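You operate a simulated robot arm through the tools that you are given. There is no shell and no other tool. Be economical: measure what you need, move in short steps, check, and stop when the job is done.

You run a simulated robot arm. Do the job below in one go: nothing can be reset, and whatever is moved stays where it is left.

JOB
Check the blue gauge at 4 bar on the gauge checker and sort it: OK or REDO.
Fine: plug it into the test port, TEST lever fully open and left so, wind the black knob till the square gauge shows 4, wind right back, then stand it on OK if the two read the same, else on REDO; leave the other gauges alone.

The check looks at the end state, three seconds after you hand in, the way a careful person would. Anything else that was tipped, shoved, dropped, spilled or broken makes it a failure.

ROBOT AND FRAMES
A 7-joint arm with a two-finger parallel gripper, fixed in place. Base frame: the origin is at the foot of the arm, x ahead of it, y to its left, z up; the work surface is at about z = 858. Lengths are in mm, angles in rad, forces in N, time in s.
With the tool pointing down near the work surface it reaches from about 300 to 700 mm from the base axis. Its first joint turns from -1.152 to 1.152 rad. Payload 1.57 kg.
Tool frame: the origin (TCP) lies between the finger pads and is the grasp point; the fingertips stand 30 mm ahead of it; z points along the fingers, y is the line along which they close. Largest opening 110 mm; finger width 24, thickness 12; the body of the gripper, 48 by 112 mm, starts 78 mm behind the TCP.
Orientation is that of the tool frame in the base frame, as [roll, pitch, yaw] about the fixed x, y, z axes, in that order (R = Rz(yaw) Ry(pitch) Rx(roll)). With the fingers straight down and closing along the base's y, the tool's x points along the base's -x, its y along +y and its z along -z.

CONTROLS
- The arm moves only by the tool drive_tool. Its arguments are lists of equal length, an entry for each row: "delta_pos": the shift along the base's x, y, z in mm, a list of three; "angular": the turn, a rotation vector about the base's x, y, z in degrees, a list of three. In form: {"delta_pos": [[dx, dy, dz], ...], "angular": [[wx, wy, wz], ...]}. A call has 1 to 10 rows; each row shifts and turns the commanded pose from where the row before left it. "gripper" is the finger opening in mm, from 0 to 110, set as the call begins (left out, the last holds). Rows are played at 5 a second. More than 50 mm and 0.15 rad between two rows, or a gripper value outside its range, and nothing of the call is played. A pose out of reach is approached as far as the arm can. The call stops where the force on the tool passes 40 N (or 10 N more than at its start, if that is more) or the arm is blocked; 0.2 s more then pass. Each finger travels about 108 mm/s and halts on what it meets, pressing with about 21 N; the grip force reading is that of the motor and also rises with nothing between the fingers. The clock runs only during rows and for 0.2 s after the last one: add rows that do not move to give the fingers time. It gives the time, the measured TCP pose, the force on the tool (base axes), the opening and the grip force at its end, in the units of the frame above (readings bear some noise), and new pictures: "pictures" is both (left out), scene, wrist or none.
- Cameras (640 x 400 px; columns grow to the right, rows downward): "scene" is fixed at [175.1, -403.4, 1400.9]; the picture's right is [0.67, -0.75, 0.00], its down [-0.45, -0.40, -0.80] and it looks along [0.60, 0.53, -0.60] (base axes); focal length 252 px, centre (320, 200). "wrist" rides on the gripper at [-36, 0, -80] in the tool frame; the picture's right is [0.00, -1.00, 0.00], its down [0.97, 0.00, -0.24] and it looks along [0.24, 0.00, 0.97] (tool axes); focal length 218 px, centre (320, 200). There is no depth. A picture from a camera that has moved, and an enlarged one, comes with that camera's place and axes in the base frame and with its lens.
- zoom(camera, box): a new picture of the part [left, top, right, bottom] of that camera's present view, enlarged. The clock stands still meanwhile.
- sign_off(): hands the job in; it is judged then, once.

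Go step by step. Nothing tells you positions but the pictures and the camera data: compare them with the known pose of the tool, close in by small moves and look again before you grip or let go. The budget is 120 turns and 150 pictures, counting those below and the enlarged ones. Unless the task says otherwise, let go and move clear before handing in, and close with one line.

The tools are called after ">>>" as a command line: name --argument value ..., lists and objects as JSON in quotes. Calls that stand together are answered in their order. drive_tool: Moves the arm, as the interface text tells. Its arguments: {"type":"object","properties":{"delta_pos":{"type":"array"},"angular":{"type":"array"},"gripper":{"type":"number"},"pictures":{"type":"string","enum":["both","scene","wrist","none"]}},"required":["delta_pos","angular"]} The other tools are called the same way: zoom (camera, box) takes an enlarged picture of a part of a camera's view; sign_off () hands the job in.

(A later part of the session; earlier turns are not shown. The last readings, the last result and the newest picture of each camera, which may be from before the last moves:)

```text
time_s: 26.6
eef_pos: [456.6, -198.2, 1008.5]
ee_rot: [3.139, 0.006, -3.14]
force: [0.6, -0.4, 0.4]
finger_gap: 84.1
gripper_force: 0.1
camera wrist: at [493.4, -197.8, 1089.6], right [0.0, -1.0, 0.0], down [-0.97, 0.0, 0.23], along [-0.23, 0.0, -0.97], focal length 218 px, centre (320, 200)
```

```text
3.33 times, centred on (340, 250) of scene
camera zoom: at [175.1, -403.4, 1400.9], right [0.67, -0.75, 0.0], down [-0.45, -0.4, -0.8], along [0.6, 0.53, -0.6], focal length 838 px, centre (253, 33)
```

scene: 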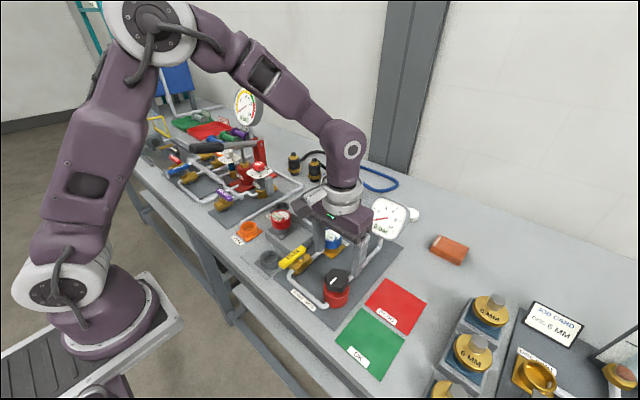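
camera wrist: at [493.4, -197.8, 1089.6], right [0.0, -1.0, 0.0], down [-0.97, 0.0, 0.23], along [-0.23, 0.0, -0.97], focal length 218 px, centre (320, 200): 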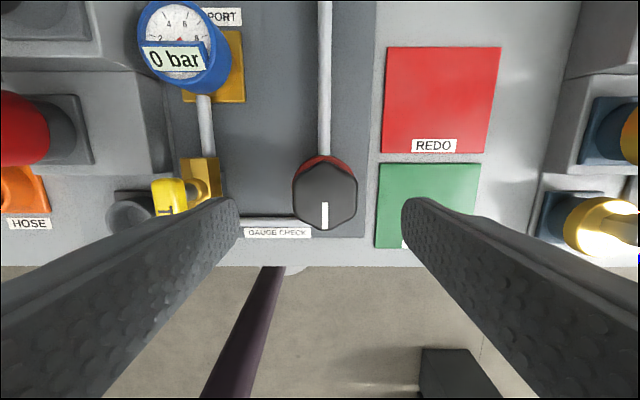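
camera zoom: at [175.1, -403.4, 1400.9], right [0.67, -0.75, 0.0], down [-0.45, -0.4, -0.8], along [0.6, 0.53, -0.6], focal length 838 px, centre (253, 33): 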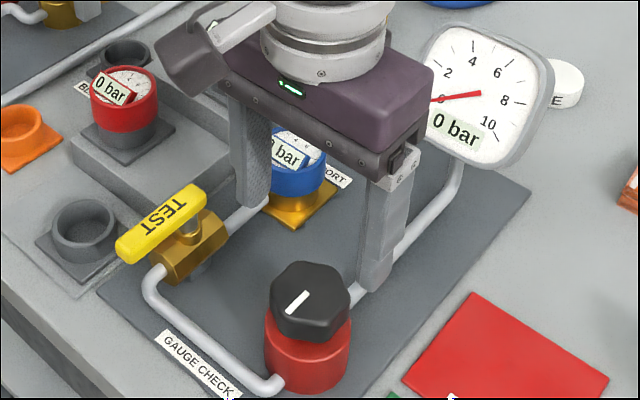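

The knob is a hexagon with flats facing ±y, centred at (458, -202), which suits the present yaw. I lower over it and grip.

>>> drive_tool --delta_pos '[[1.3, -3.6, -30], [0, 0, -25], [0, 0, -20], [0, 0, 0]]' --angular '[[0, 0, 0], [0, 0, 0], [0, 0, 0], [0, 0, 0]]' --pictures "none"

>>> drive_tool --delta_pos '[[0, 0, 0], [0, 0, 0], [0, 0, 0]]' --angular '[[0, 0, 0], [0, 0, 0], [0, 0, 0]]' --gripper 40

>>> zoom --camera "scene" --box '[280, 180, 420, 320]'

```text
time_s: 27.6
eef_pos: [458.6, -204.1, 935.0]
ee_rot: [3.139, 0.006, -3.14]
force: [-0.3, -0.4, 0.2]
finger_gap: 84.0
gripper_force: 0.0
```

```text
time_s: 28.4
eef_pos: [458.7, -201.8, 934.4]
ee_rot: [3.137, 0.006, 3.142]
force: [0.2, 18.3, -1.7]
finger_gap: 51.3
gripper_force: 44.3
camera wrist: at [495.2, -201.8, 1014.7], right [0.0, -1.0, 0.0], down [-0.97, 0.0, 0.24], along [-0.24, 0.0, -0.97], focal length 218 px, centre (320, 200)
```

scene: 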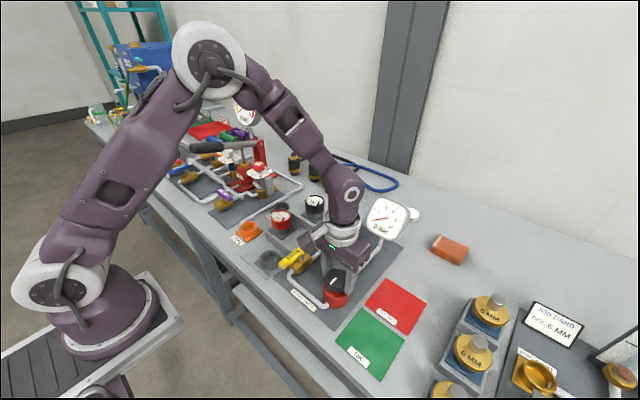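
wrist: 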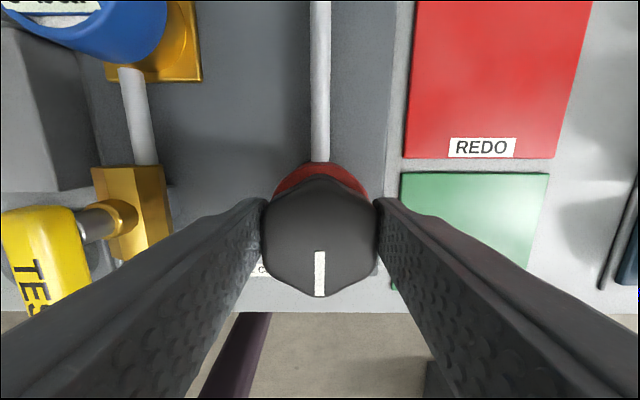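

```text
2.86 times, centred on (350, 250) of scene
camera zoom: at [175.1, -402.9, 1401.1], right [0.67, -0.75, 0.0], down [-0.45, -0.4, -0.8], along [0.6, 0.53, -0.6], focal length 719 px, centre (234, 57)
```

zoom: 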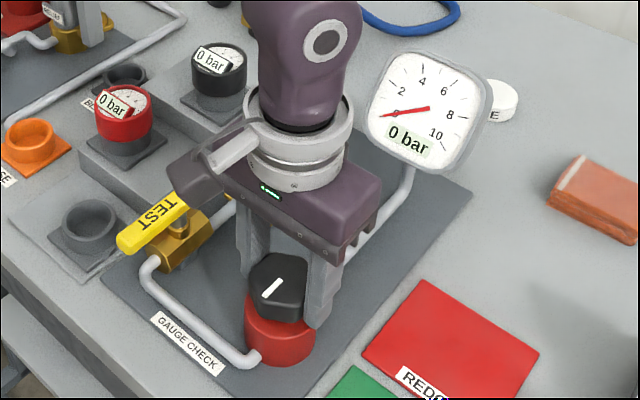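

The knob is gripped and the square gauge stays visible. I ease the side load, then try a small clockwise turn.

>>> drive_tool --delta_pos '[[0, 1.3, 0], [0, 0, 0], [0, 0, 0], [0, 0, 0]]' --angular '[[0, 0, 0], [0, 0, -7], [0, 0, -7], [0, 0, 0]]' --pictures "scene"

>>> zoom --camera "scene" --box '[320, 180, 420, 300]'

```text
time_s: 29.4
eef_pos: [460.2, -202.7, 933.7]
ee_rot: [-3.14, 0.008, 2.898]
force: [-3.1, 2.4, -0.2]
finger_gap: 51.2
gripper_force: 45.3
```

scene: 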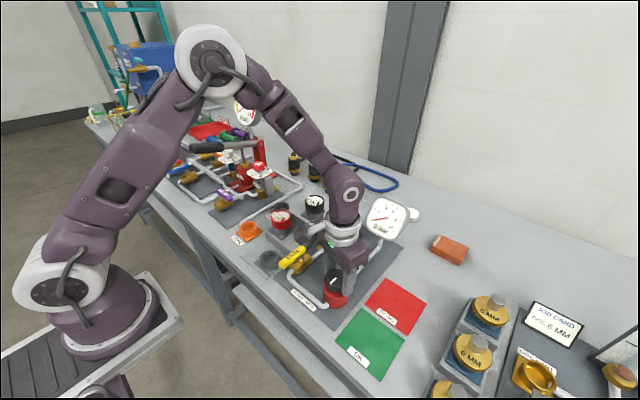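

```text
3.33 times, centred on (370, 240) of scene
camera zoom: at [175.0, -403.4, 1401.0], right [0.67, -0.75, 0.0], down [-0.45, -0.4, -0.8], along [0.6, 0.53, -0.6], focal length 838 px, centre (153, 67)
```

zoom: 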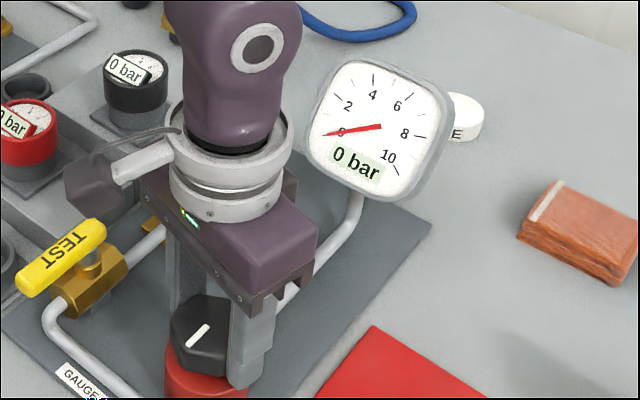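

The knob turns freely with no reading change yet. I continue clockwise.

>>> drive_tool --delta_pos '[[0, 0, 0], [0, 0, 0], [0, 0, 0], [0, 0, 0], [0, 0, 0]]' --angular '[[0, 0, -8], [0, 0, -8], [0, 0, -8], [0, 0, -8], [0, 0, 0]]' --pictures "wrist"

>>> zoom --camera "scene" --box '[320, 180, 420, 300]'

```text
time_s: 30.6
eef_pos: [458.3, -202.5, 931.2]
ee_rot: [-3.141, 0.004, 2.337]
force: [-9.3, -17.9, 0.7]
finger_gap: 56.5
gripper_force: 8.7
camera wrist: at [485.0, -227.9, 1012.2], right [-0.72, -0.69, 0.0], down [-0.67, 0.7, 0.24], along [-0.16, 0.17, -0.97], focal length 218 px, centre (320, 200)
```

wrist: 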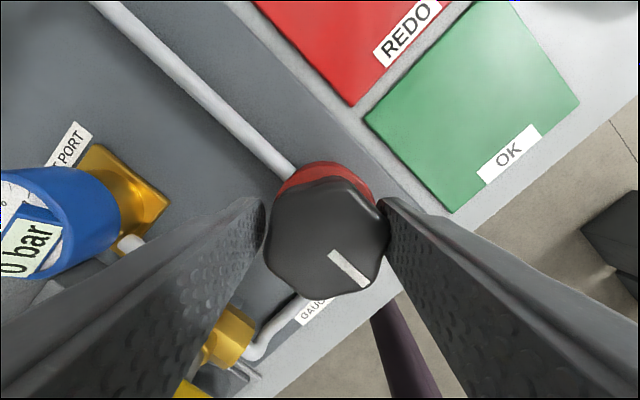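

```text
3.33 times, centred on (370, 240) of scene
camera zoom: at [174.8, -403.8, 1400.8], right [0.67, -0.75, 0.0], down [-0.45, -0.4, -0.8], along [0.6, 0.53, -0.6], focal length 838 px, centre (153, 67)
```

zoom: 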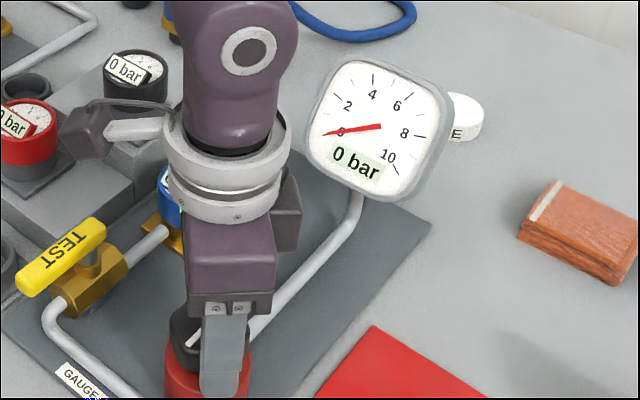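

The jaws slipped: the pointer hasn't moved, so clockwise is the zero stop. I open, re-index onto the next pair of flats (yaw ≈ 2.094), and then turn counter-clockwise.

>>> drive_tool --delta_pos '[[0, 0, 0], [0, 0, 2], [0, 0, 0], [0, 0, 0]]' --angular '[[0, 0, 0], [0, 0, -7], [0, 0, -7], [0, 0, 0]]' --gripper 84

```text
time_s: 31.6
eef_pos: [460.1, -200.6, 934.1]
ee_rot: [3.141, 0.005, 2.095]
force: [0.8, 0.1, 0.3]
finger_gap: 83.8
gripper_force: 0.0
camera wrist: at [479.5, -231.9, 1014.3], right [-0.87, -0.5, 0.0], down [-0.49, 0.84, 0.23], along [-0.12, 0.2, -0.97], focal length 218 px, centre (320, 200)
```

scene: 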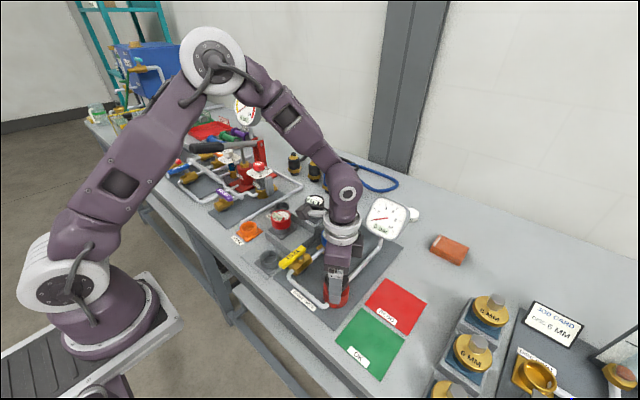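
wrist: 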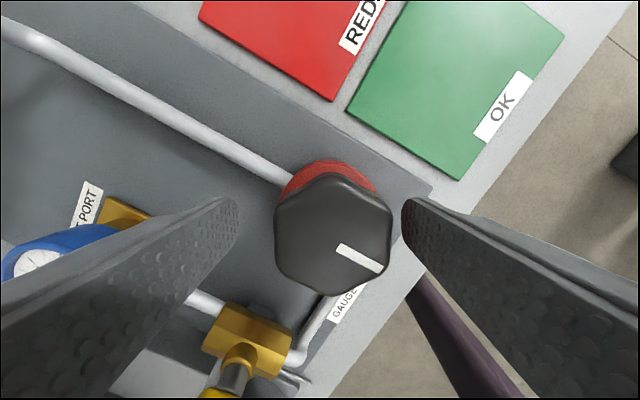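

>>> drive_tool --delta_pos '[[-3, -2, 0], [0, 0, 0], [0, 0, 0], [0, 0, 0]]' --angular '[[0, 0, 0], [0, 0, 0], [0, 0, 0], [0, 0, 0]]' --gripper 40 --pictures "wrist"

```text
time_s: 32.6
eef_pos: [456.4, -205.1, 934.2]
ee_rot: [3.14, 0.006, 2.094]
force: [-7.4, -5.3, -4.1]
finger_gap: 51.0
gripper_force: 44.7
camera wrist: at [475.2, -234.4, 1014.2], right [-0.87, -0.5, 0.0], down [-0.49, 0.84, 0.24], along [-0.12, 0.2, -0.97], focal length 218 px, centre (320, 200)
```

wrist: 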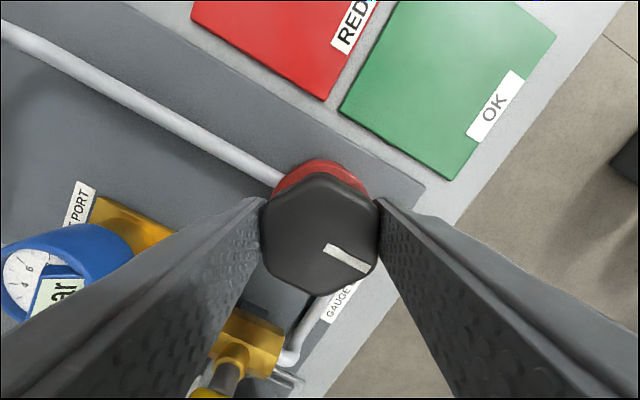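

A good grip on the flats. Now counter-clockwise.

>>> drive_tool --delta_pos '[[-0.5, -0.4, 0], [0, 0, 0], [0, 0, 0], [0, 0, 0]]' --angular '[[0, 0, 8], [0, 0, 8], [0, 0, 8], [0, 0, 0]]' --pictures "wrist"

>>> zoom --camera "scene" --box '[320, 180, 420, 300]'

```text
time_s: 33.6
eef_pos: [457.2, -204.1, 934.4]
ee_rot: [3.14, 0.006, 2.517]
force: [6.9, 1.0, -22.4]
finger_gap: 51.0
gripper_force: 45.4
camera wrist: at [486.8, -223.9, 1014.3], right [-0.58, -0.81, 0.0], down [-0.79, 0.57, 0.23], along [-0.19, 0.14, -0.97], focal length 218 px, centre (320, 200)
```

wrist: 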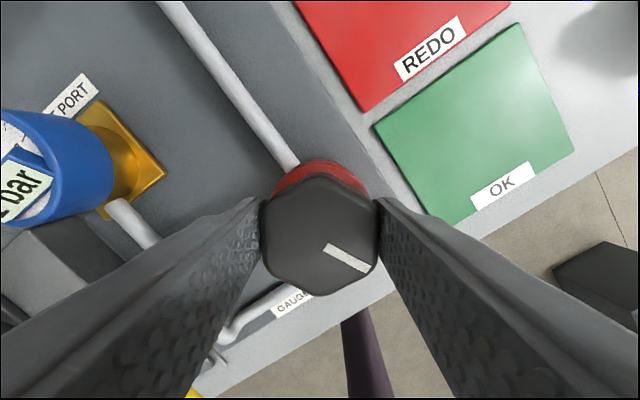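

```text
3.33 times, centred on (370, 240) of scene
camera zoom: at [175.6, -403.5, 1400.8], right [0.67, -0.75, 0.0], down [-0.45, -0.4, -0.8], along [0.6, 0.53, -0.6], focal length 838 px, centre (153, 67)
```

zoom: 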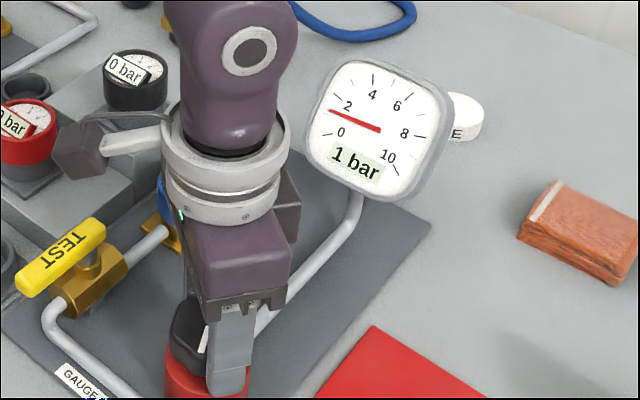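

It works: 24° gives about 1 bar, so 4 bar should be about 95°. I continue.

>>> drive_tool --delta_pos '[[0, 0, -0.7], [0, 0, 0], [0, 0, 0], [0, 0, 0], [0, 0, 0], [0, 0, 0], [0, 0, 0]]' --angular '[[0, 0, 8], [0, 0, 8], [0, 0, 8], [0, 0, 8], [0, 0, 8], [0, 0, 8], [0, 0, 0]]' --pictures "wrist"

>>> zoom --camera "scene" --box '[320, 180, 420, 300]'

```text
time_s: 35.2
eef_pos: [455.7, -201.2, 933.6]
ee_rot: [3.137, 0.007, -2.927]
force: [-0.9, 5.7, 4.0]
finger_gap: 51.1
gripper_force: 45.1
stopped in row 7: the force on the tool passed its limit (the readings are from after the stop); the commanded pose is now the measured one
camera wrist: at [492.8, -193.9, 1014.2], right [0.21, -0.98, 0.0], down [-0.95, -0.21, 0.23], along [-0.23, -0.05, -0.97], focal length 218 px, centre (320, 200)
```

wrist: 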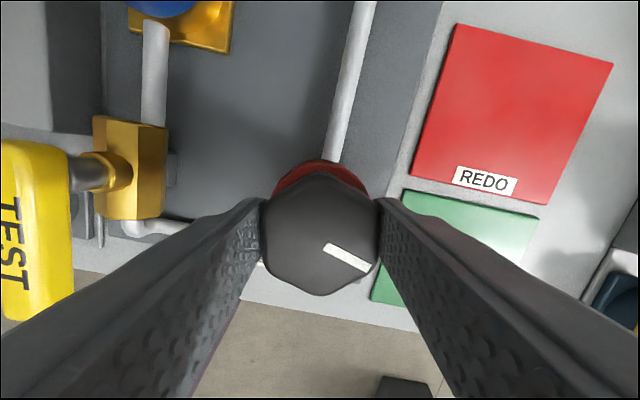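

```text
3.33 times, centred on (370, 240) of scene
camera zoom: at [174.9, -403.3, 1401.0], right [0.67, -0.75, 0.0], down [-0.45, -0.4, -0.8], along [0.6, 0.53, -0.6], focal length 838 px, centre (153, 67)
```

zoom: 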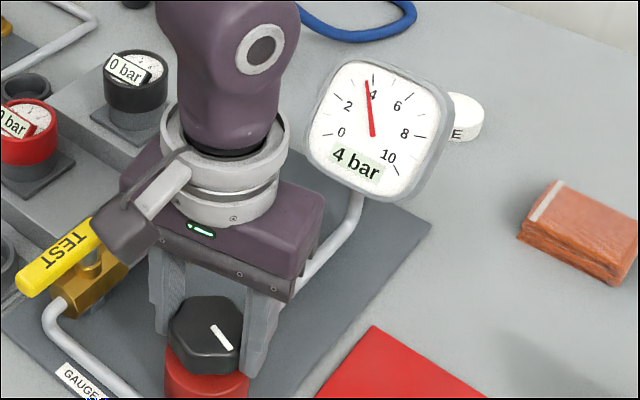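

>>> zoom --camera "scene" --box '[362, 192, 412, 242]'

>>> zoom --camera "scene" --box '[300, 215, 360, 265]'

```text
8.00 times, centred on (387, 217) of scene
camera zoom: at [174.9, -403.3, 1401.0], right [0.67, -0.75, 0.0], down [-0.45, -0.4, -0.8], along [0.6, 0.53, -0.6], focal length 2012 px, centre (-216, 64)
```

zoom: 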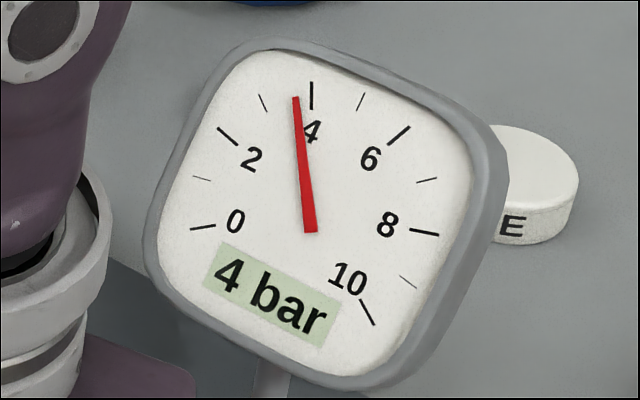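

```text
8.00 times, centred on (330, 240) of scene
camera zoom: at [174.9, -403.3, 1401.0], right [0.67, -0.75, 0.0], down [-0.45, -0.4, -0.8], along [0.6, 0.53, -0.6], focal length 2012 px, centre (240, -120)
```

zoom: 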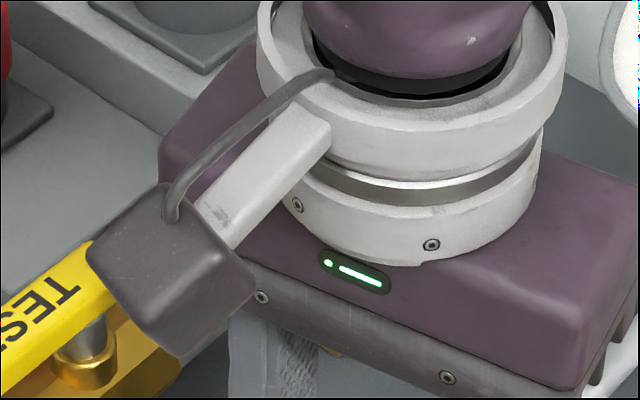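

The needle is at about 3.65, rounded to 4, at 72°. About 7° more will bring it to 4.

>>> drive_tool --delta_pos '[[0, 0, 0], [0, 0, 0], [0, 0, 0]]' --angular '[[0, 0, 4], [0, 0, 3.5], [0, 0, 0]]' --pictures "wrist"

>>> zoom --camera "scene" --box '[362, 192, 412, 242]'

```text
time_s: 36.0
eef_pos: [457.7, -201.1, 934.2]
ee_rot: [3.137, 0.006, -2.796]
force: [-5.5, 4.7, -3.3]
finger_gap: 50.9
gripper_force: 44.9
camera wrist: at [491.5, -189.0, 1014.1], right [0.34, -0.94, 0.0], down [-0.91, -0.33, 0.23], along [-0.22, -0.08, -0.97], focal length 218 px, centre (320, 200)
```

wrist: 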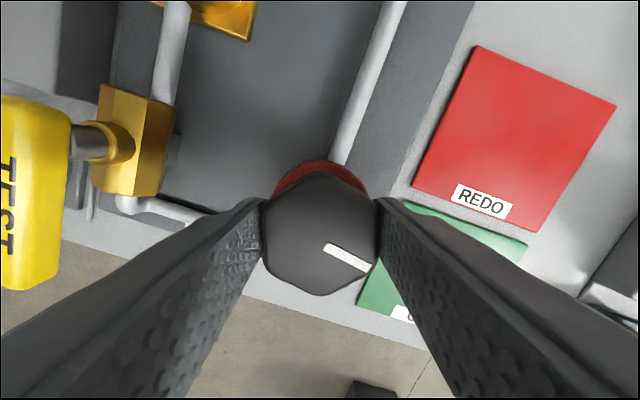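

```text
8.00 times, centred on (387, 217) of scene
camera zoom: at [174.9, -403.3, 1401.0], right [0.67, -0.75, 0.0], down [-0.45, -0.4, -0.8], along [0.6, 0.53, -0.6], focal length 2012 px, centre (-216, 64)
```

zoom: 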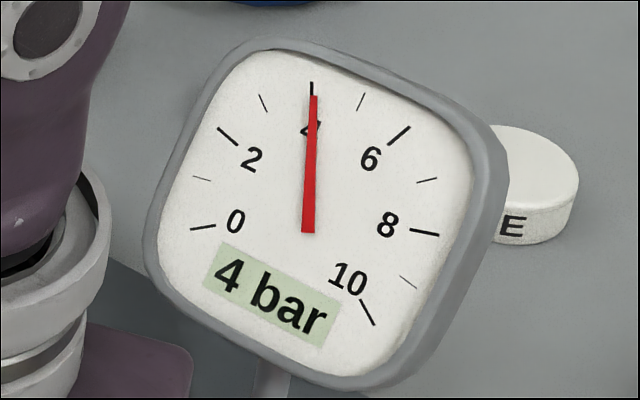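

The square gauge shows exactly 4. I release the knob and rise so the blue gauge can be read.

>>> drive_tool --delta_pos '[[0, 0, 0], [0, 0, 0], [0, 0, 30], [0, 0, 45], [0, 0, 0]]' --angular '[[0, 0, 0], [0, 0, 0], [0, 0, 0], [0, 0, 0], [0, 0, 0]]' --gripper 84

>>> zoom --camera "scene" --box '[290, 180, 420, 310]'

```text
time_s: 37.2
eef_pos: [455.2, -202.8, 1009.4]
ee_rot: [3.14, 0.009, -2.796]
force: [-0.8, -0.3, -0.9]
finger_gap: 84.3
gripper_force: 0.0
camera wrist: at [488.8, -190.5, 1090.2], right [0.34, -0.94, 0.0], down [-0.91, -0.33, 0.23], along [-0.22, -0.08, -0.97], focal length 218 px, centre (320, 200)
```

scene: 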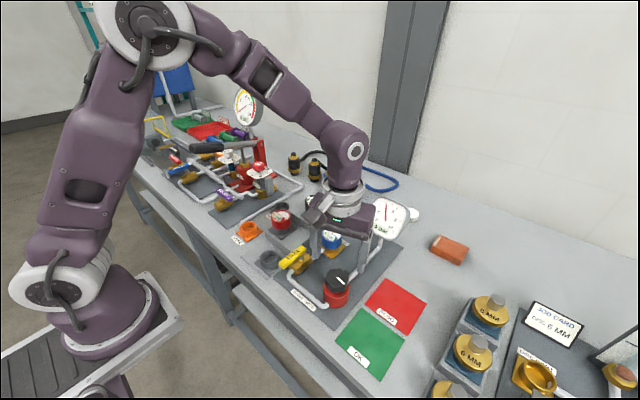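
wrist: 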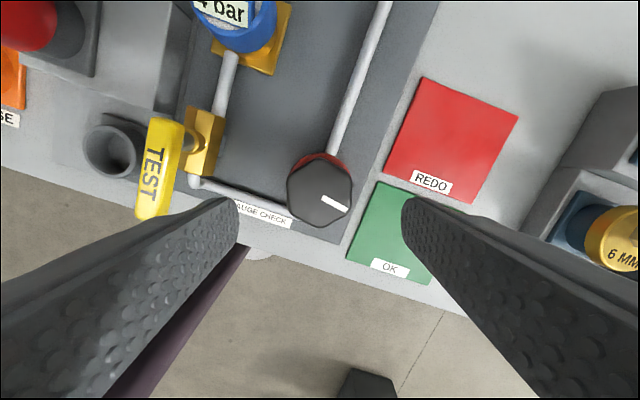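

```text
3.08 times, centred on (355, 245) of scene
camera zoom: at [175.1, -403.4, 1400.9], right [0.67, -0.75, 0.0], down [-0.45, -0.4, -0.8], along [0.6, 0.53, -0.6], focal length 774 px, centre (212, 62)
```

zoom: 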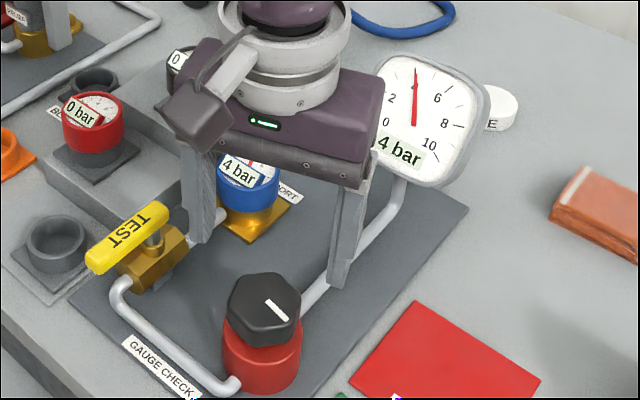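

>>> zoom --camera "scene" --box '[325, 225, 353, 250]'

>>> drive_tool --delta_pos '[[10, 0, 20], [20, 0, 0], [20, 0, 0]]' --angular '[[0, 0, -7], [0, 0, -7], [0, 0, -6]]'

>>> zoom --camera "wrist" --box '[120, 0, 320, 130]'

```text
16.00 times, centred on (339, 238) of scene
camera zoom: at [175.1, -403.4, 1400.9], right [0.67, -0.75, 0.0], down [-0.45, -0.4, -0.8], along [0.6, 0.53, -0.6], focal length 4024 px, centre (16, -400)
```

zoom: 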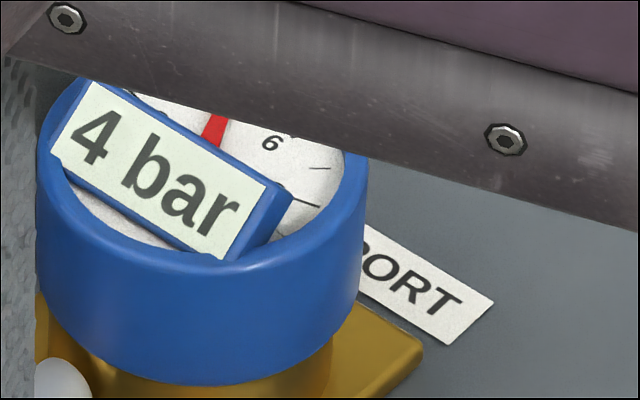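

```text
time_s: 38.0
eef_pos: [507.4, -203.1, 1029.0]
ee_rot: [3.14, 0.009, 3.135]
force: [0.4, 0.2, -0.6]
finger_gap: 84.3
gripper_force: 0.1
camera wrist: at [543.5, -202.6, 1109.4], right [-0.01, -1.0, 0.0], down [-0.97, 0.0, 0.23], along [-0.23, 0.0, -0.97], focal length 218 px, centre (320, 200)
```

scene: 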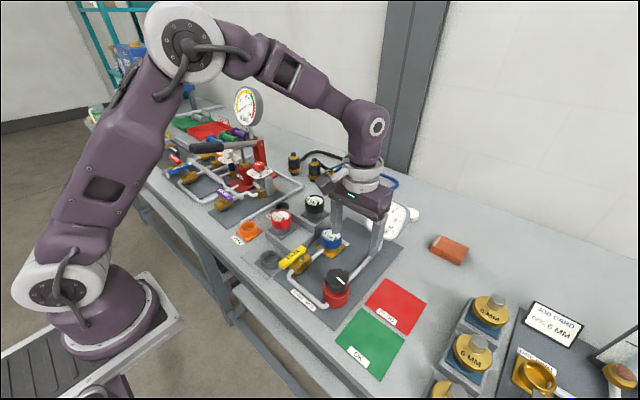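
wrist: 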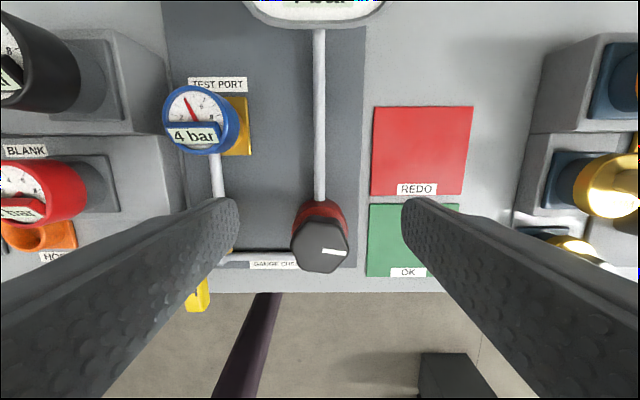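

```text
3.08 times, centred on (220, 65) of wrist
camera zoom: at [543.5, -202.6, 1109.4], right [-0.01, -1.0, 0.0], down [-0.97, 0.0, 0.23], along [-0.23, 0.0, -0.97], focal length 672 px, centre (628, 615)
```

zoom: 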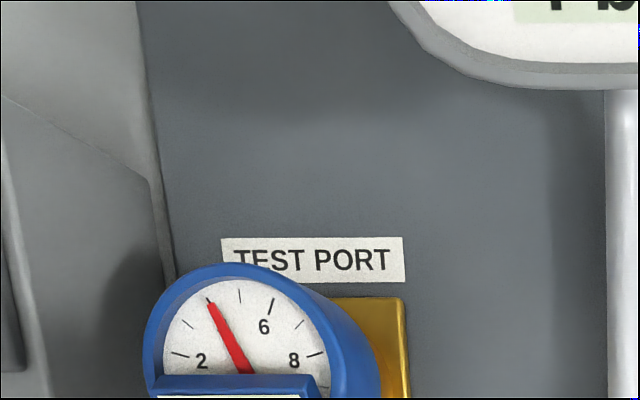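

The blue gauge reads 4 bar at the needle and on the display, the same as the square gauge, so it belongs on OK. Now I retrace to the knob and wind right back.

>>> drive_tool --delta_pos '[[-20, 0, 0], [-20, 0, 0], [-10, 0, -20], [0, 0, -30], [0, 0, -25], [0, 0, -20], [0, 0, 0]]' --angular '[[0, 0, 6], [0, 0, 7], [0, 0, 7], [0, 0, 0], [0, 0, 0], [0, 0, 0], [0, 0, 0]]' --pictures "none"

>>> drive_tool --delta_pos '[[0, 0, 0], [0, 0, 0], [0, 0, 0]]' --angular '[[0, 0, 0], [0, 0, 0], [0, 0, 0]]' --gripper 40 --pictures "wrist"

```text
time_s: 39.6
eef_pos: [457.2, -201.6, 934.5]
ee_rot: [3.141, 0.007, -2.795]
force: [0.7, 0.1, 0.8]
finger_gap: 84.0
gripper_force: 0.1
```

```text
time_s: 40.4
eef_pos: [456.4, -201.8, 935.1]
ee_rot: [3.14, 0.009, -2.797]
force: [-0.4, 0.7, -4.1]
finger_gap: 50.9
gripper_force: 45.1
camera wrist: at [490.9, -189.2, 1014.4], right [0.34, -0.94, 0.0], down [-0.91, -0.33, 0.23], along [-0.22, -0.08, -0.97], focal length 218 px, centre (320, 200)
```

wrist: 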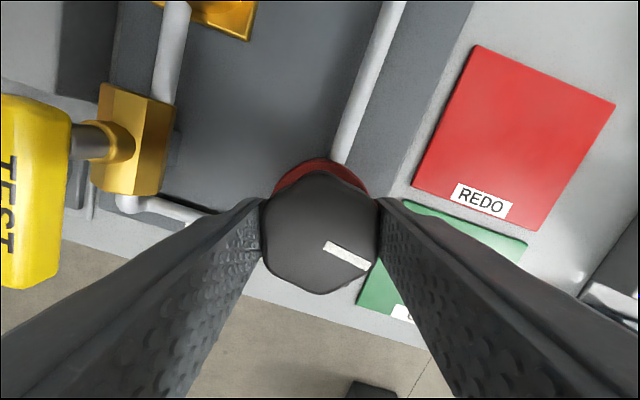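

Well gripped; I wind clockwise 76° then check.

>>> drive_tool --delta_pos '[[0, 0, 0], [0, 0, 0], [0, 0, 0], [0, 0, 0], [0, 0, 0], [0, 0, 0], [0, 0, 0], [0, 0, 0], [0, 0, 0], [0, 0, 0]]' --angular '[[0, 0, -8], [0, 0, -8], [0, 0, -8], [0, 0, -8], [0, 0, -8], [0, 0, -8], [0, 0, -8], [0, 0, -8], [0, 0, -8], [0, 0, -4]]' --pictures "none"

>>> zoom --camera "scene" --box '[320, 180, 420, 300]'

```text
time_s: 42.6
eef_pos: [455.7, -203.5, 933.5]
ee_rot: [3.14, 0.007, 2.157]
force: [-14.1, -17.3, -0.4]
finger_gap: 51.2
gripper_force: 45.0
```

```text
3.33 times, centred on (370, 240) of scene
camera zoom: at [174.7, -403.8, 1400.8], right [0.67, -0.75, 0.0], down [-0.45, -0.4, -0.8], along [0.6, 0.53, -0.6], focal length 838 px, centre (153, 67)
```

zoom: 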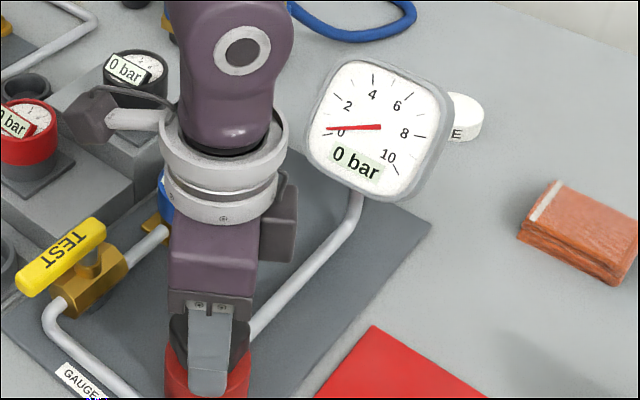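

Nearly at zero; I turn further until the stop is felt.

>>> drive_tool --delta_pos '[[-0.5, -0.5, 0], [0, 0, 0], [0, 0, 0], [0, 0, 0]]' --angular '[[0, 0, -3], [0, 0, -3], [0, 0, -2], [0, 0, 0]]' --pictures "wrist"

>>> zoom --camera "scene" --box '[362, 192, 412, 242]'

```text
time_s: 43.6
eef_pos: [456.8, -202.5, 934.8]
ee_rot: [3.141, 0.007, 2.021]
force: [-22.3, -19.9, -3.5]
finger_gap: 51.0
gripper_force: 45.3
camera wrist: at [472.2, -234.7, 1014.7], right [-0.9, -0.44, 0.0], down [-0.42, 0.88, 0.23], along [-0.1, 0.21, -0.97], focal length 218 px, centre (320, 200)
```

wrist: 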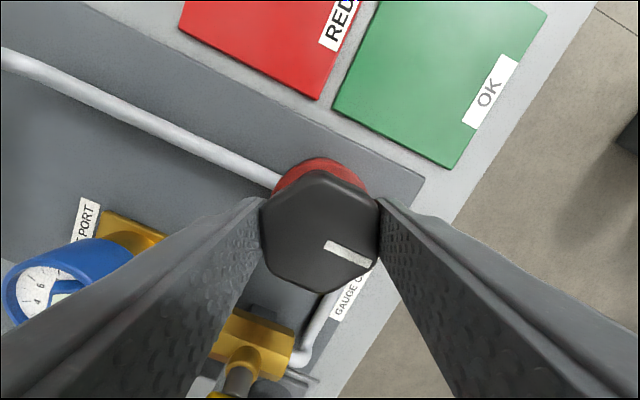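

```text
8.00 times, centred on (387, 217) of scene
camera zoom: at [174.6, -404.0, 1400.8], right [0.67, -0.75, 0.0], down [-0.45, -0.4, -0.8], along [0.6, 0.53, -0.6], focal length 2012 px, centre (-216, 64)
```

zoom: 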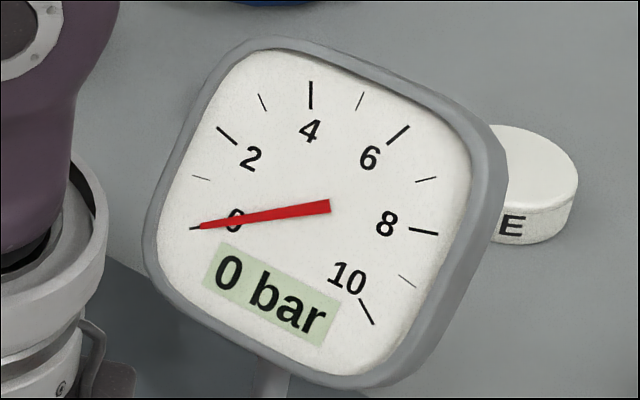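

The square gauge is at 0 and the knob is against its stop. I release, rise and straighten the yaw.

>>> drive_tool --delta_pos '[[0, 0, 0], [0, 0, 0], [0, 0, 30], [0, 0, 45], [0, 0, 0]]' --angular '[[0, 0, 0], [0, 0, 0], [0, 0, 0], [0, 0, 0], [0, 0, 0]]' --gripper 84 --pictures "none"

>>> drive_tool --delta_pos '[[0, 0, 0], [0, 0, 0], [10, 10, 0], [10, 10, 0], [10, 10, 0], [10, 10, 0], [0, 10, 0], [0, 10, 0], [0, 0, 0]]' --angular '[[0, 0, 8], [0, 0, 8], [0, 0, 8], [0, 0, 8], [0, 0, 8], [0, 0, 8], [0, 0, 8], [0, 0, 8.2], [0, 0, 0]]'

>>> zoom --camera "scene" --box '[280, 190, 420, 310]'

```text
time_s: 44.8
eef_pos: [456.4, -201.6, 1009.6]
ee_rot: [3.14, 0.008, 2.02]
force: [-0.2, -0.1, 0.3]
finger_gap: 84.1
gripper_force: 0.0
```

```text
time_s: 46.8
eef_pos: [495.5, -142.2, 1008.4]
ee_rot: [3.14, 0.009, -3.14]
force: [0.5, 0.2, 0.5]
finger_gap: 84.1
gripper_force: 0.1
camera wrist: at [532.8, -141.1, 1088.8], right [0.0, -1.0, 0.0], down [-0.97, 0.0, 0.23], along [-0.23, 0.0, -0.97], focal length 218 px, centre (320, 200)
```

scene: 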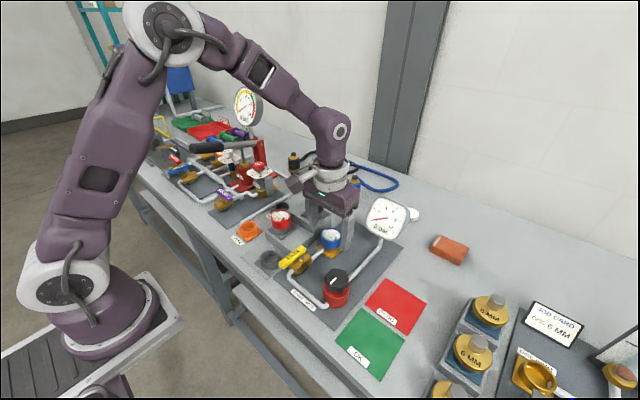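
wrist: 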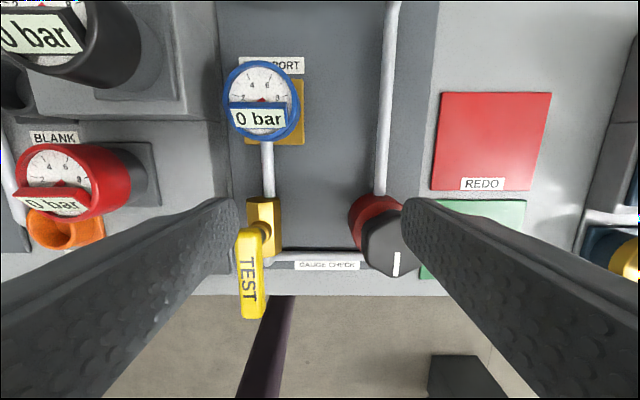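

```text
3.33 times, centred on (350, 250) of scene
camera zoom: at [175.1, -403.4, 1400.9], right [0.67, -0.75, 0.0], down [-0.45, -0.4, -0.8], along [0.6, 0.53, -0.6], focal length 838 px, centre (220, 33)
```

zoom: 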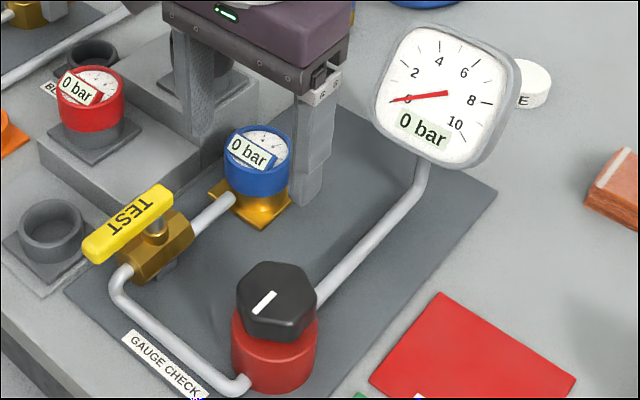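

All is at zero, and the lever and knob are as wanted. I return to the blue gauge at (567, -96).

>>> drive_tool --delta_pos '[[36, 23, 0], [35.5, 23, 0], [0, 0, -30], [0, 0, 0]]' --angular '[[0, 0, 0], [0, -0.4, 0], [0, 0, 0], [0, 0, 0]]' --pictures "wrist"

```text
time_s: 47.8
eef_pos: [569.4, -93.2, 979.5]
ee_rot: [3.141, 0.016, -3.141]
force: [0.3, -0.4, 0.4]
finger_gap: 84.3
gripper_force: 0.0
camera wrist: at [605.4, -93.7, 1059.9], right [0.0, -1.0, 0.0], down [-0.97, 0.0, 0.23], along [-0.23, 0.0, -0.97], focal length 218 px, centre (320, 200)
```

wrist: 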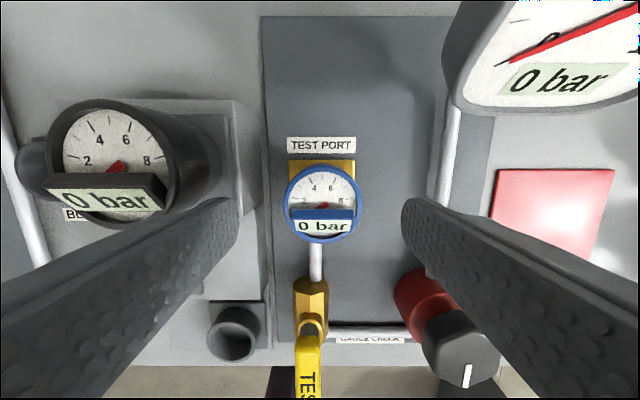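

>>> drive_tool --delta_pos '[[-2, -2.5, 0], [0, 0, -30], [0, 0, -25], [0, 0, -14], [0, 0, 0]]' --angular '[[0, 0.9, 0], [0, 0, 0], [0, 0, 0], [0, 0, 0], [0, 0, 0]]' --pictures "wrist"

```text
time_s: 49.0
eef_pos: [564.6, -98.8, 909.3]
ee_rot: [3.14, -0.002, 3.142]
force: [0.2, 0.7, 0.6]
finger_gap: 83.8
gripper_force: 0.0
camera wrist: at [602.3, -98.3, 988.9], right [0.0, -1.0, 0.0], down [-0.97, 0.0, 0.24], along [-0.24, 0.0, -0.97], focal length 218 px, centre (320, 200)
```

wrist: 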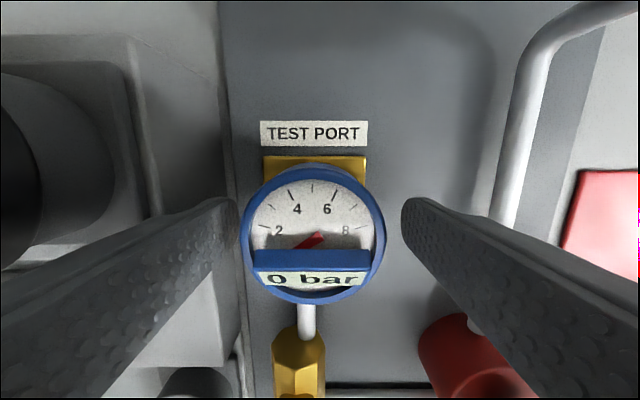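

The gauge sits about 2.5 mm to +y of centre; I correct this and grip.

>>> drive_tool --delta_pos '[[0.5, 2.3, 0], [0, 0, 0], [0, 0, 0], [0, 0, 0], [0, 0, 0]]' --angular '[[0, 0, 0], [0, 0, 0], [0, 0, 0], [0, 0, 0], [0, 0, 0]]' --gripper 45 --pictures "none"

>>> drive_tool --delta_pos '[[0, 0, 4], [0, 0, 8], [0, 0, 15], [0, 0, 25], [0, 0, 40], [0, 0, 0]]' --angular '[[0, 0, 0], [0, 0, 0], [0, 0, 0], [0, 0, 0], [0, 0, 0], [0, 0, 0]]'

>>> zoom --camera "scene" --box '[280, 170, 400, 290]'

```text
time_s: 50.2
eef_pos: [566.4, -96.9, 908.7]
ee_rot: [3.14, 0.0, 3.14]
force: [-4.6, 4.9, 3.0]
finger_gap: 56.5
gripper_force: 20.8
```

```text
time_s: 51.6
eef_pos: [564.7, -95.9, 1002.1]
ee_rot: [3.139, -0.002, 3.141]
force: [0.6, 0.1, -1.6]
finger_gap: 56.5
gripper_force: 21.2
camera wrist: at [602.2, -95.7, 1081.7], right [0.0, -1.0, 0.0], down [-0.97, 0.0, 0.24], along [-0.24, 0.0, -0.97], focal length 218 px, centre (320, 200)
```

scene: 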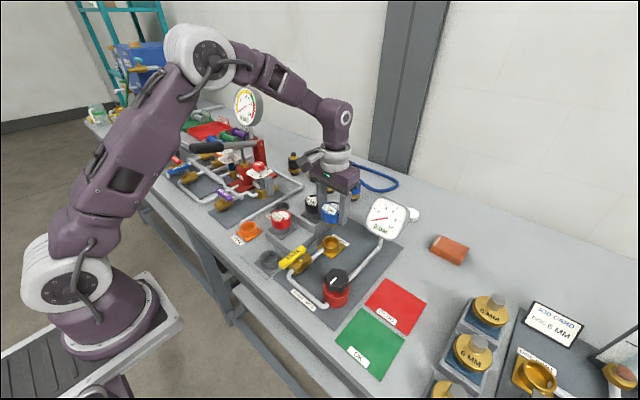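
wrist: 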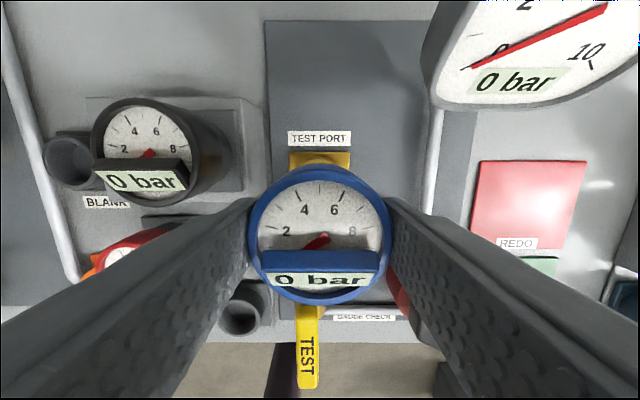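

```text
3.33 times, centred on (340, 230) of scene
camera zoom: at [175.1, -403.4, 1400.9], right [0.67, -0.75, 0.0], down [-0.45, -0.4, -0.8], along [0.6, 0.53, -0.6], focal length 838 px, centre (253, 100)
```

zoom: 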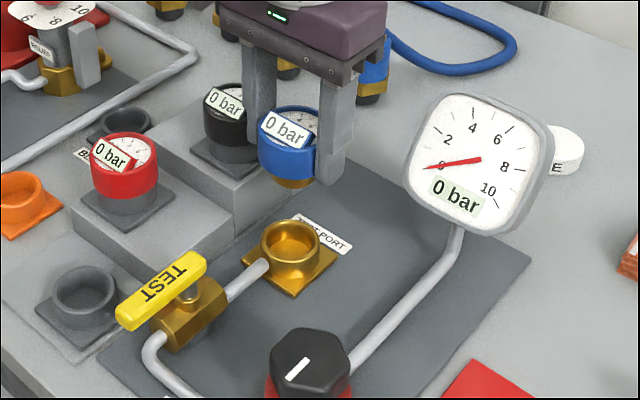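

The gauge is out cleanly. I retreat and carry it to the near side of the OK pad for a clear look.

>>> drive_tool --delta_pos '[[-30, 0, 20], [-40, 0, 0], [-40, -10, 0], [-38, -30, 0], [-38, -35, 0], [-30, -38, 0], [-5, -38, 0], [0, -38, 0], [0, -30, 0], [0, 0, 0]]' --angular '[[0, 0, 0], [0, 0, 0], [0, 0, 0], [0, 0, 0], [0, 0, 0], [0, 0, 0], [0, 0, 0], [0, 0, 0], [0, 0, 0], [0, 0, 0]]'

```text
refused: row 5 steps farther than a row can; nothing moved
```

>>> drive_tool --delta_pos '[[-35, 0, 20], [-40, 0, 0], [-40, -10, 0], [-36, -30, 0], [-35, -32, 0], [-30, -36, 0], [-5, -38, 0], [0, -38, 0], [0, -34, 0], [0, 0, 0]]' --angular '[[0, 0, 0], [0, 0, 0], [0, 0, 0], [0, 0, 0], [0, 0, 0], [0, 0, 0], [0, 0, 0], [0, 0, 0], [0, 0, 0], [0, 0, 0]]'

```text
time_s: 53.8
eef_pos: [344.1, -316.9, 1020.0]
ee_rot: [3.14, -0.002, -3.141]
force: [0.1, 0.7, -1.6]
finger_gap: 56.5
gripper_force: 21.2
camera wrist: at [380.4, -315.6, 1100.1], right [0.0, -1.0, 0.0], down [-0.97, 0.0, 0.24], along [-0.24, 0.0, -0.97], focal length 218 px, centre (320, 200)
```

scene: 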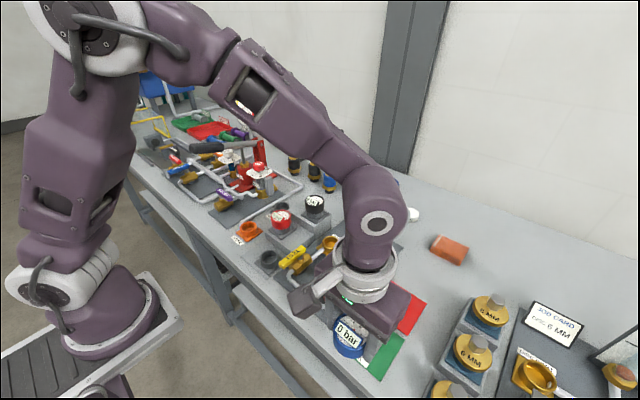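
wrist: 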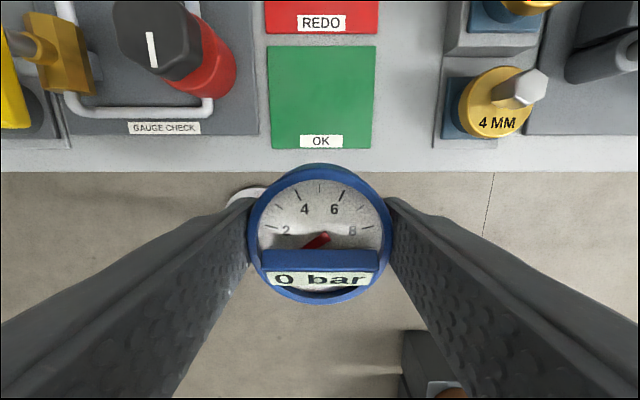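

The OK pad centre is at about (427, -317). I move over it and lower part-way.

>>> drive_tool --delta_pos '[[42, -1, 0], [43, -1, 0], [0, 0, -35], [0, 0, -30], [0, 0, 0]]' --angular '[[0, 0, 0], [0, 0, 0], [0, 0, 0], [0, 0, 0], [0, 0, 0]]'

>>> zoom --camera "scene" --box '[310, 270, 440, 400]'

```text
time_s: 55.0
eef_pos: [432.5, -317.7, 951.1]
ee_rot: [3.14, -0.002, 3.141]
force: [0.3, -0.3, -2.3]
finger_gap: 56.4
gripper_force: 20.8
camera wrist: at [469.5, -317.4, 1031.8], right [0.0, -1.0, 0.0], down [-0.97, 0.0, 0.24], along [-0.24, 0.0, -0.97], focal length 218 px, centre (320, 200)
```

scene: 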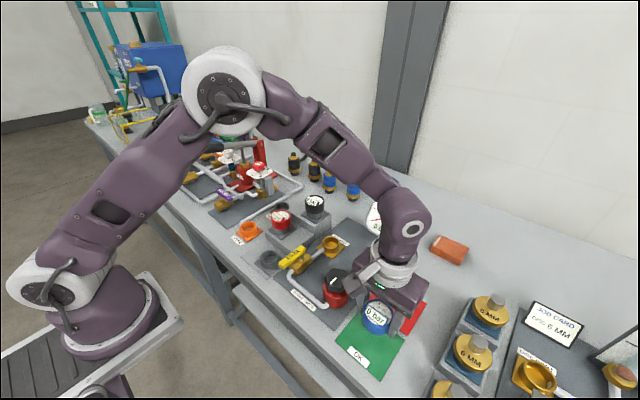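
wrist: 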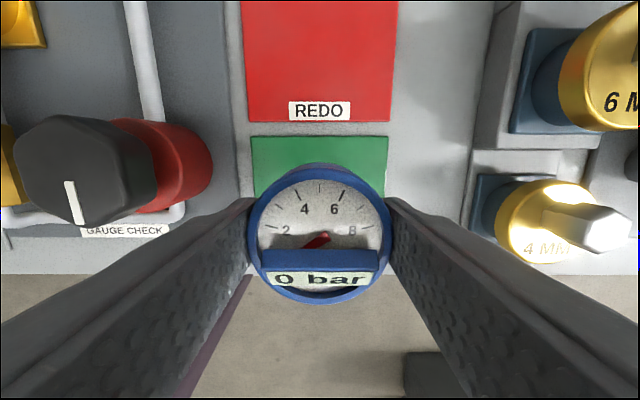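

```text
3.08 times, centred on (375, 335) of scene
camera zoom: at [175.1, -403.4, 1400.9], right [0.67, -0.75, 0.0], down [-0.45, -0.4, -0.8], along [0.6, 0.53, -0.6], focal length 774 px, centre (151, -215)
```

zoom: 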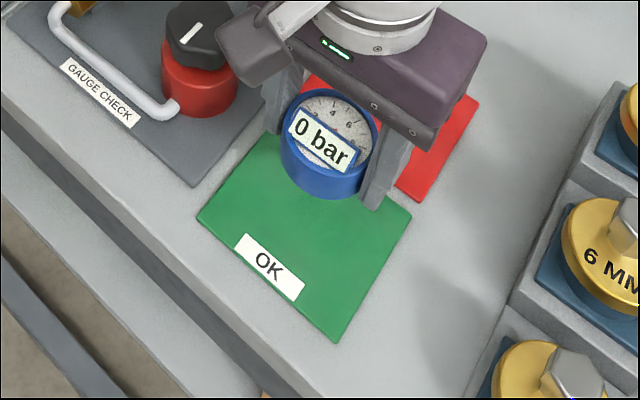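

Over the pad. I lower further with care.

>>> drive_tool --delta_pos '[[-4, 0, -12], [0, 0, -12], [0, 0, -8], [0, 0, -4], [0, 0, 0]]' --angular '[[0, 0, 0], [0, 0, 0], [0, 0, 0], [0, 0, 0], [0, 0, 0]]' --pictures "none"

>>> zoom --camera "scene" --box '[330, 280, 430, 380]'

```text
time_s: 56.2
eef_pos: [427.4, -316.9, 920.1]
ee_rot: [3.139, -0.002, -3.141]
force: [-0.1, 0.1, -2.1]
finger_gap: 56.7
gripper_force: 21.2
```

```text
4.00 times, centred on (380, 330) of scene
camera zoom: at [175.1, -403.4, 1400.9], right [0.67, -0.75, 0.0], down [-0.45, -0.4, -0.8], along [0.6, 0.53, -0.6], focal length 1006 px, centre (80, -320)
```

zoom: 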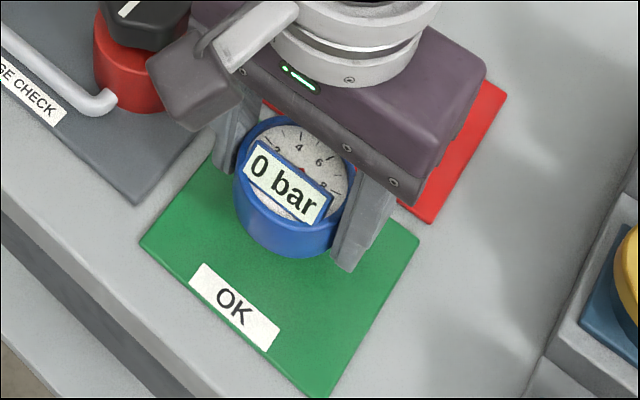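

>>> drive_tool --delta_pos '[[0, 0, -2], [0, 0, -2], [0, 0, -2], [0, 0, -1], [0, 0, -1], [0, 0, 0]]' --angular '[[0, 0, 0], [0, 0, 0], [0, 0, 0], [0, 0, 0], [0, 0, 0], [0, 0, 0]]' --pictures "none"

```text
time_s: 57.6
eef_pos: [426.8, -316.1, 911.9]
ee_rot: [3.139, -0.002, 3.142]
force: [-0.6, -1.3, -2.2]
finger_gap: 56.4
gripper_force: 21.1
```

>>> drive_tool --delta_pos '[[0, 0, -1], [0, 0, -1], [0, 0, -1], [0, 0, 0]]' --angular '[[0, 0, 0], [0, 0, 0], [0, 0, 0], [0, 0, 0]]' --pictures "none"

```text
time_s: 58.6
eef_pos: [427.6, -317.3, 908.4]
ee_rot: [3.14, -0.003, 3.141]
force: [-0.3, 0.0, -1.6]
finger_gap: 56.5
gripper_force: 20.9
```

>>> drive_tool --delta_pos '[[0, 0, -1], [0, 0, -1], [0, 0, -1], [0, 0, 0]]' --angular '[[0, 0, 0], [0, 0, 0], [0, 0, 0], [0, 0, 0]]' --pictures "none"

>>> zoom --camera "scene" --box '[350, 290, 420, 360]'

```text
time_s: 59.6
eef_pos: [427.2, -317.3, 905.3]
ee_rot: [3.14, -0.003, -3.14]
force: [0.3, 0.5, -2.4]
finger_gap: 56.7
gripper_force: 20.8
```

```text
5.71 times, centred on (385, 325) of scene
camera zoom: at [175.1, -403.4, 1400.9], right [0.67, -0.75, 0.0], down [-0.45, -0.4, -0.8], along [0.6, 0.53, -0.6], focal length 1437 px, centre (-51, -514)
```

zoom: 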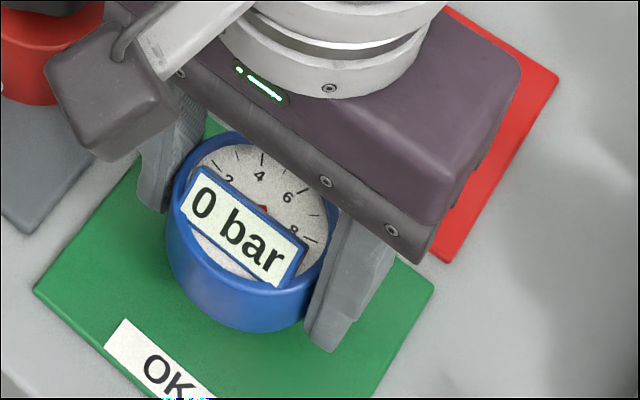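

Still no contact; I continue in 1 mm steps.

>>> drive_tool --delta_pos '[[0, 0, -1], [0, 0, -1], [0, 0, -1], [0, 0, 0]]' --angular '[[0, 0, 0], [0, 0, 0], [0, 0, 0], [0, 0, 0]]' --pictures "none"

```text
time_s: 60.6
eef_pos: [425.6, -316.4, 903.0]
ee_rot: [3.141, -0.002, 3.141]
force: [0.0, 0.6, -2.1]
finger_gap: 56.4
gripper_force: 21.2
```

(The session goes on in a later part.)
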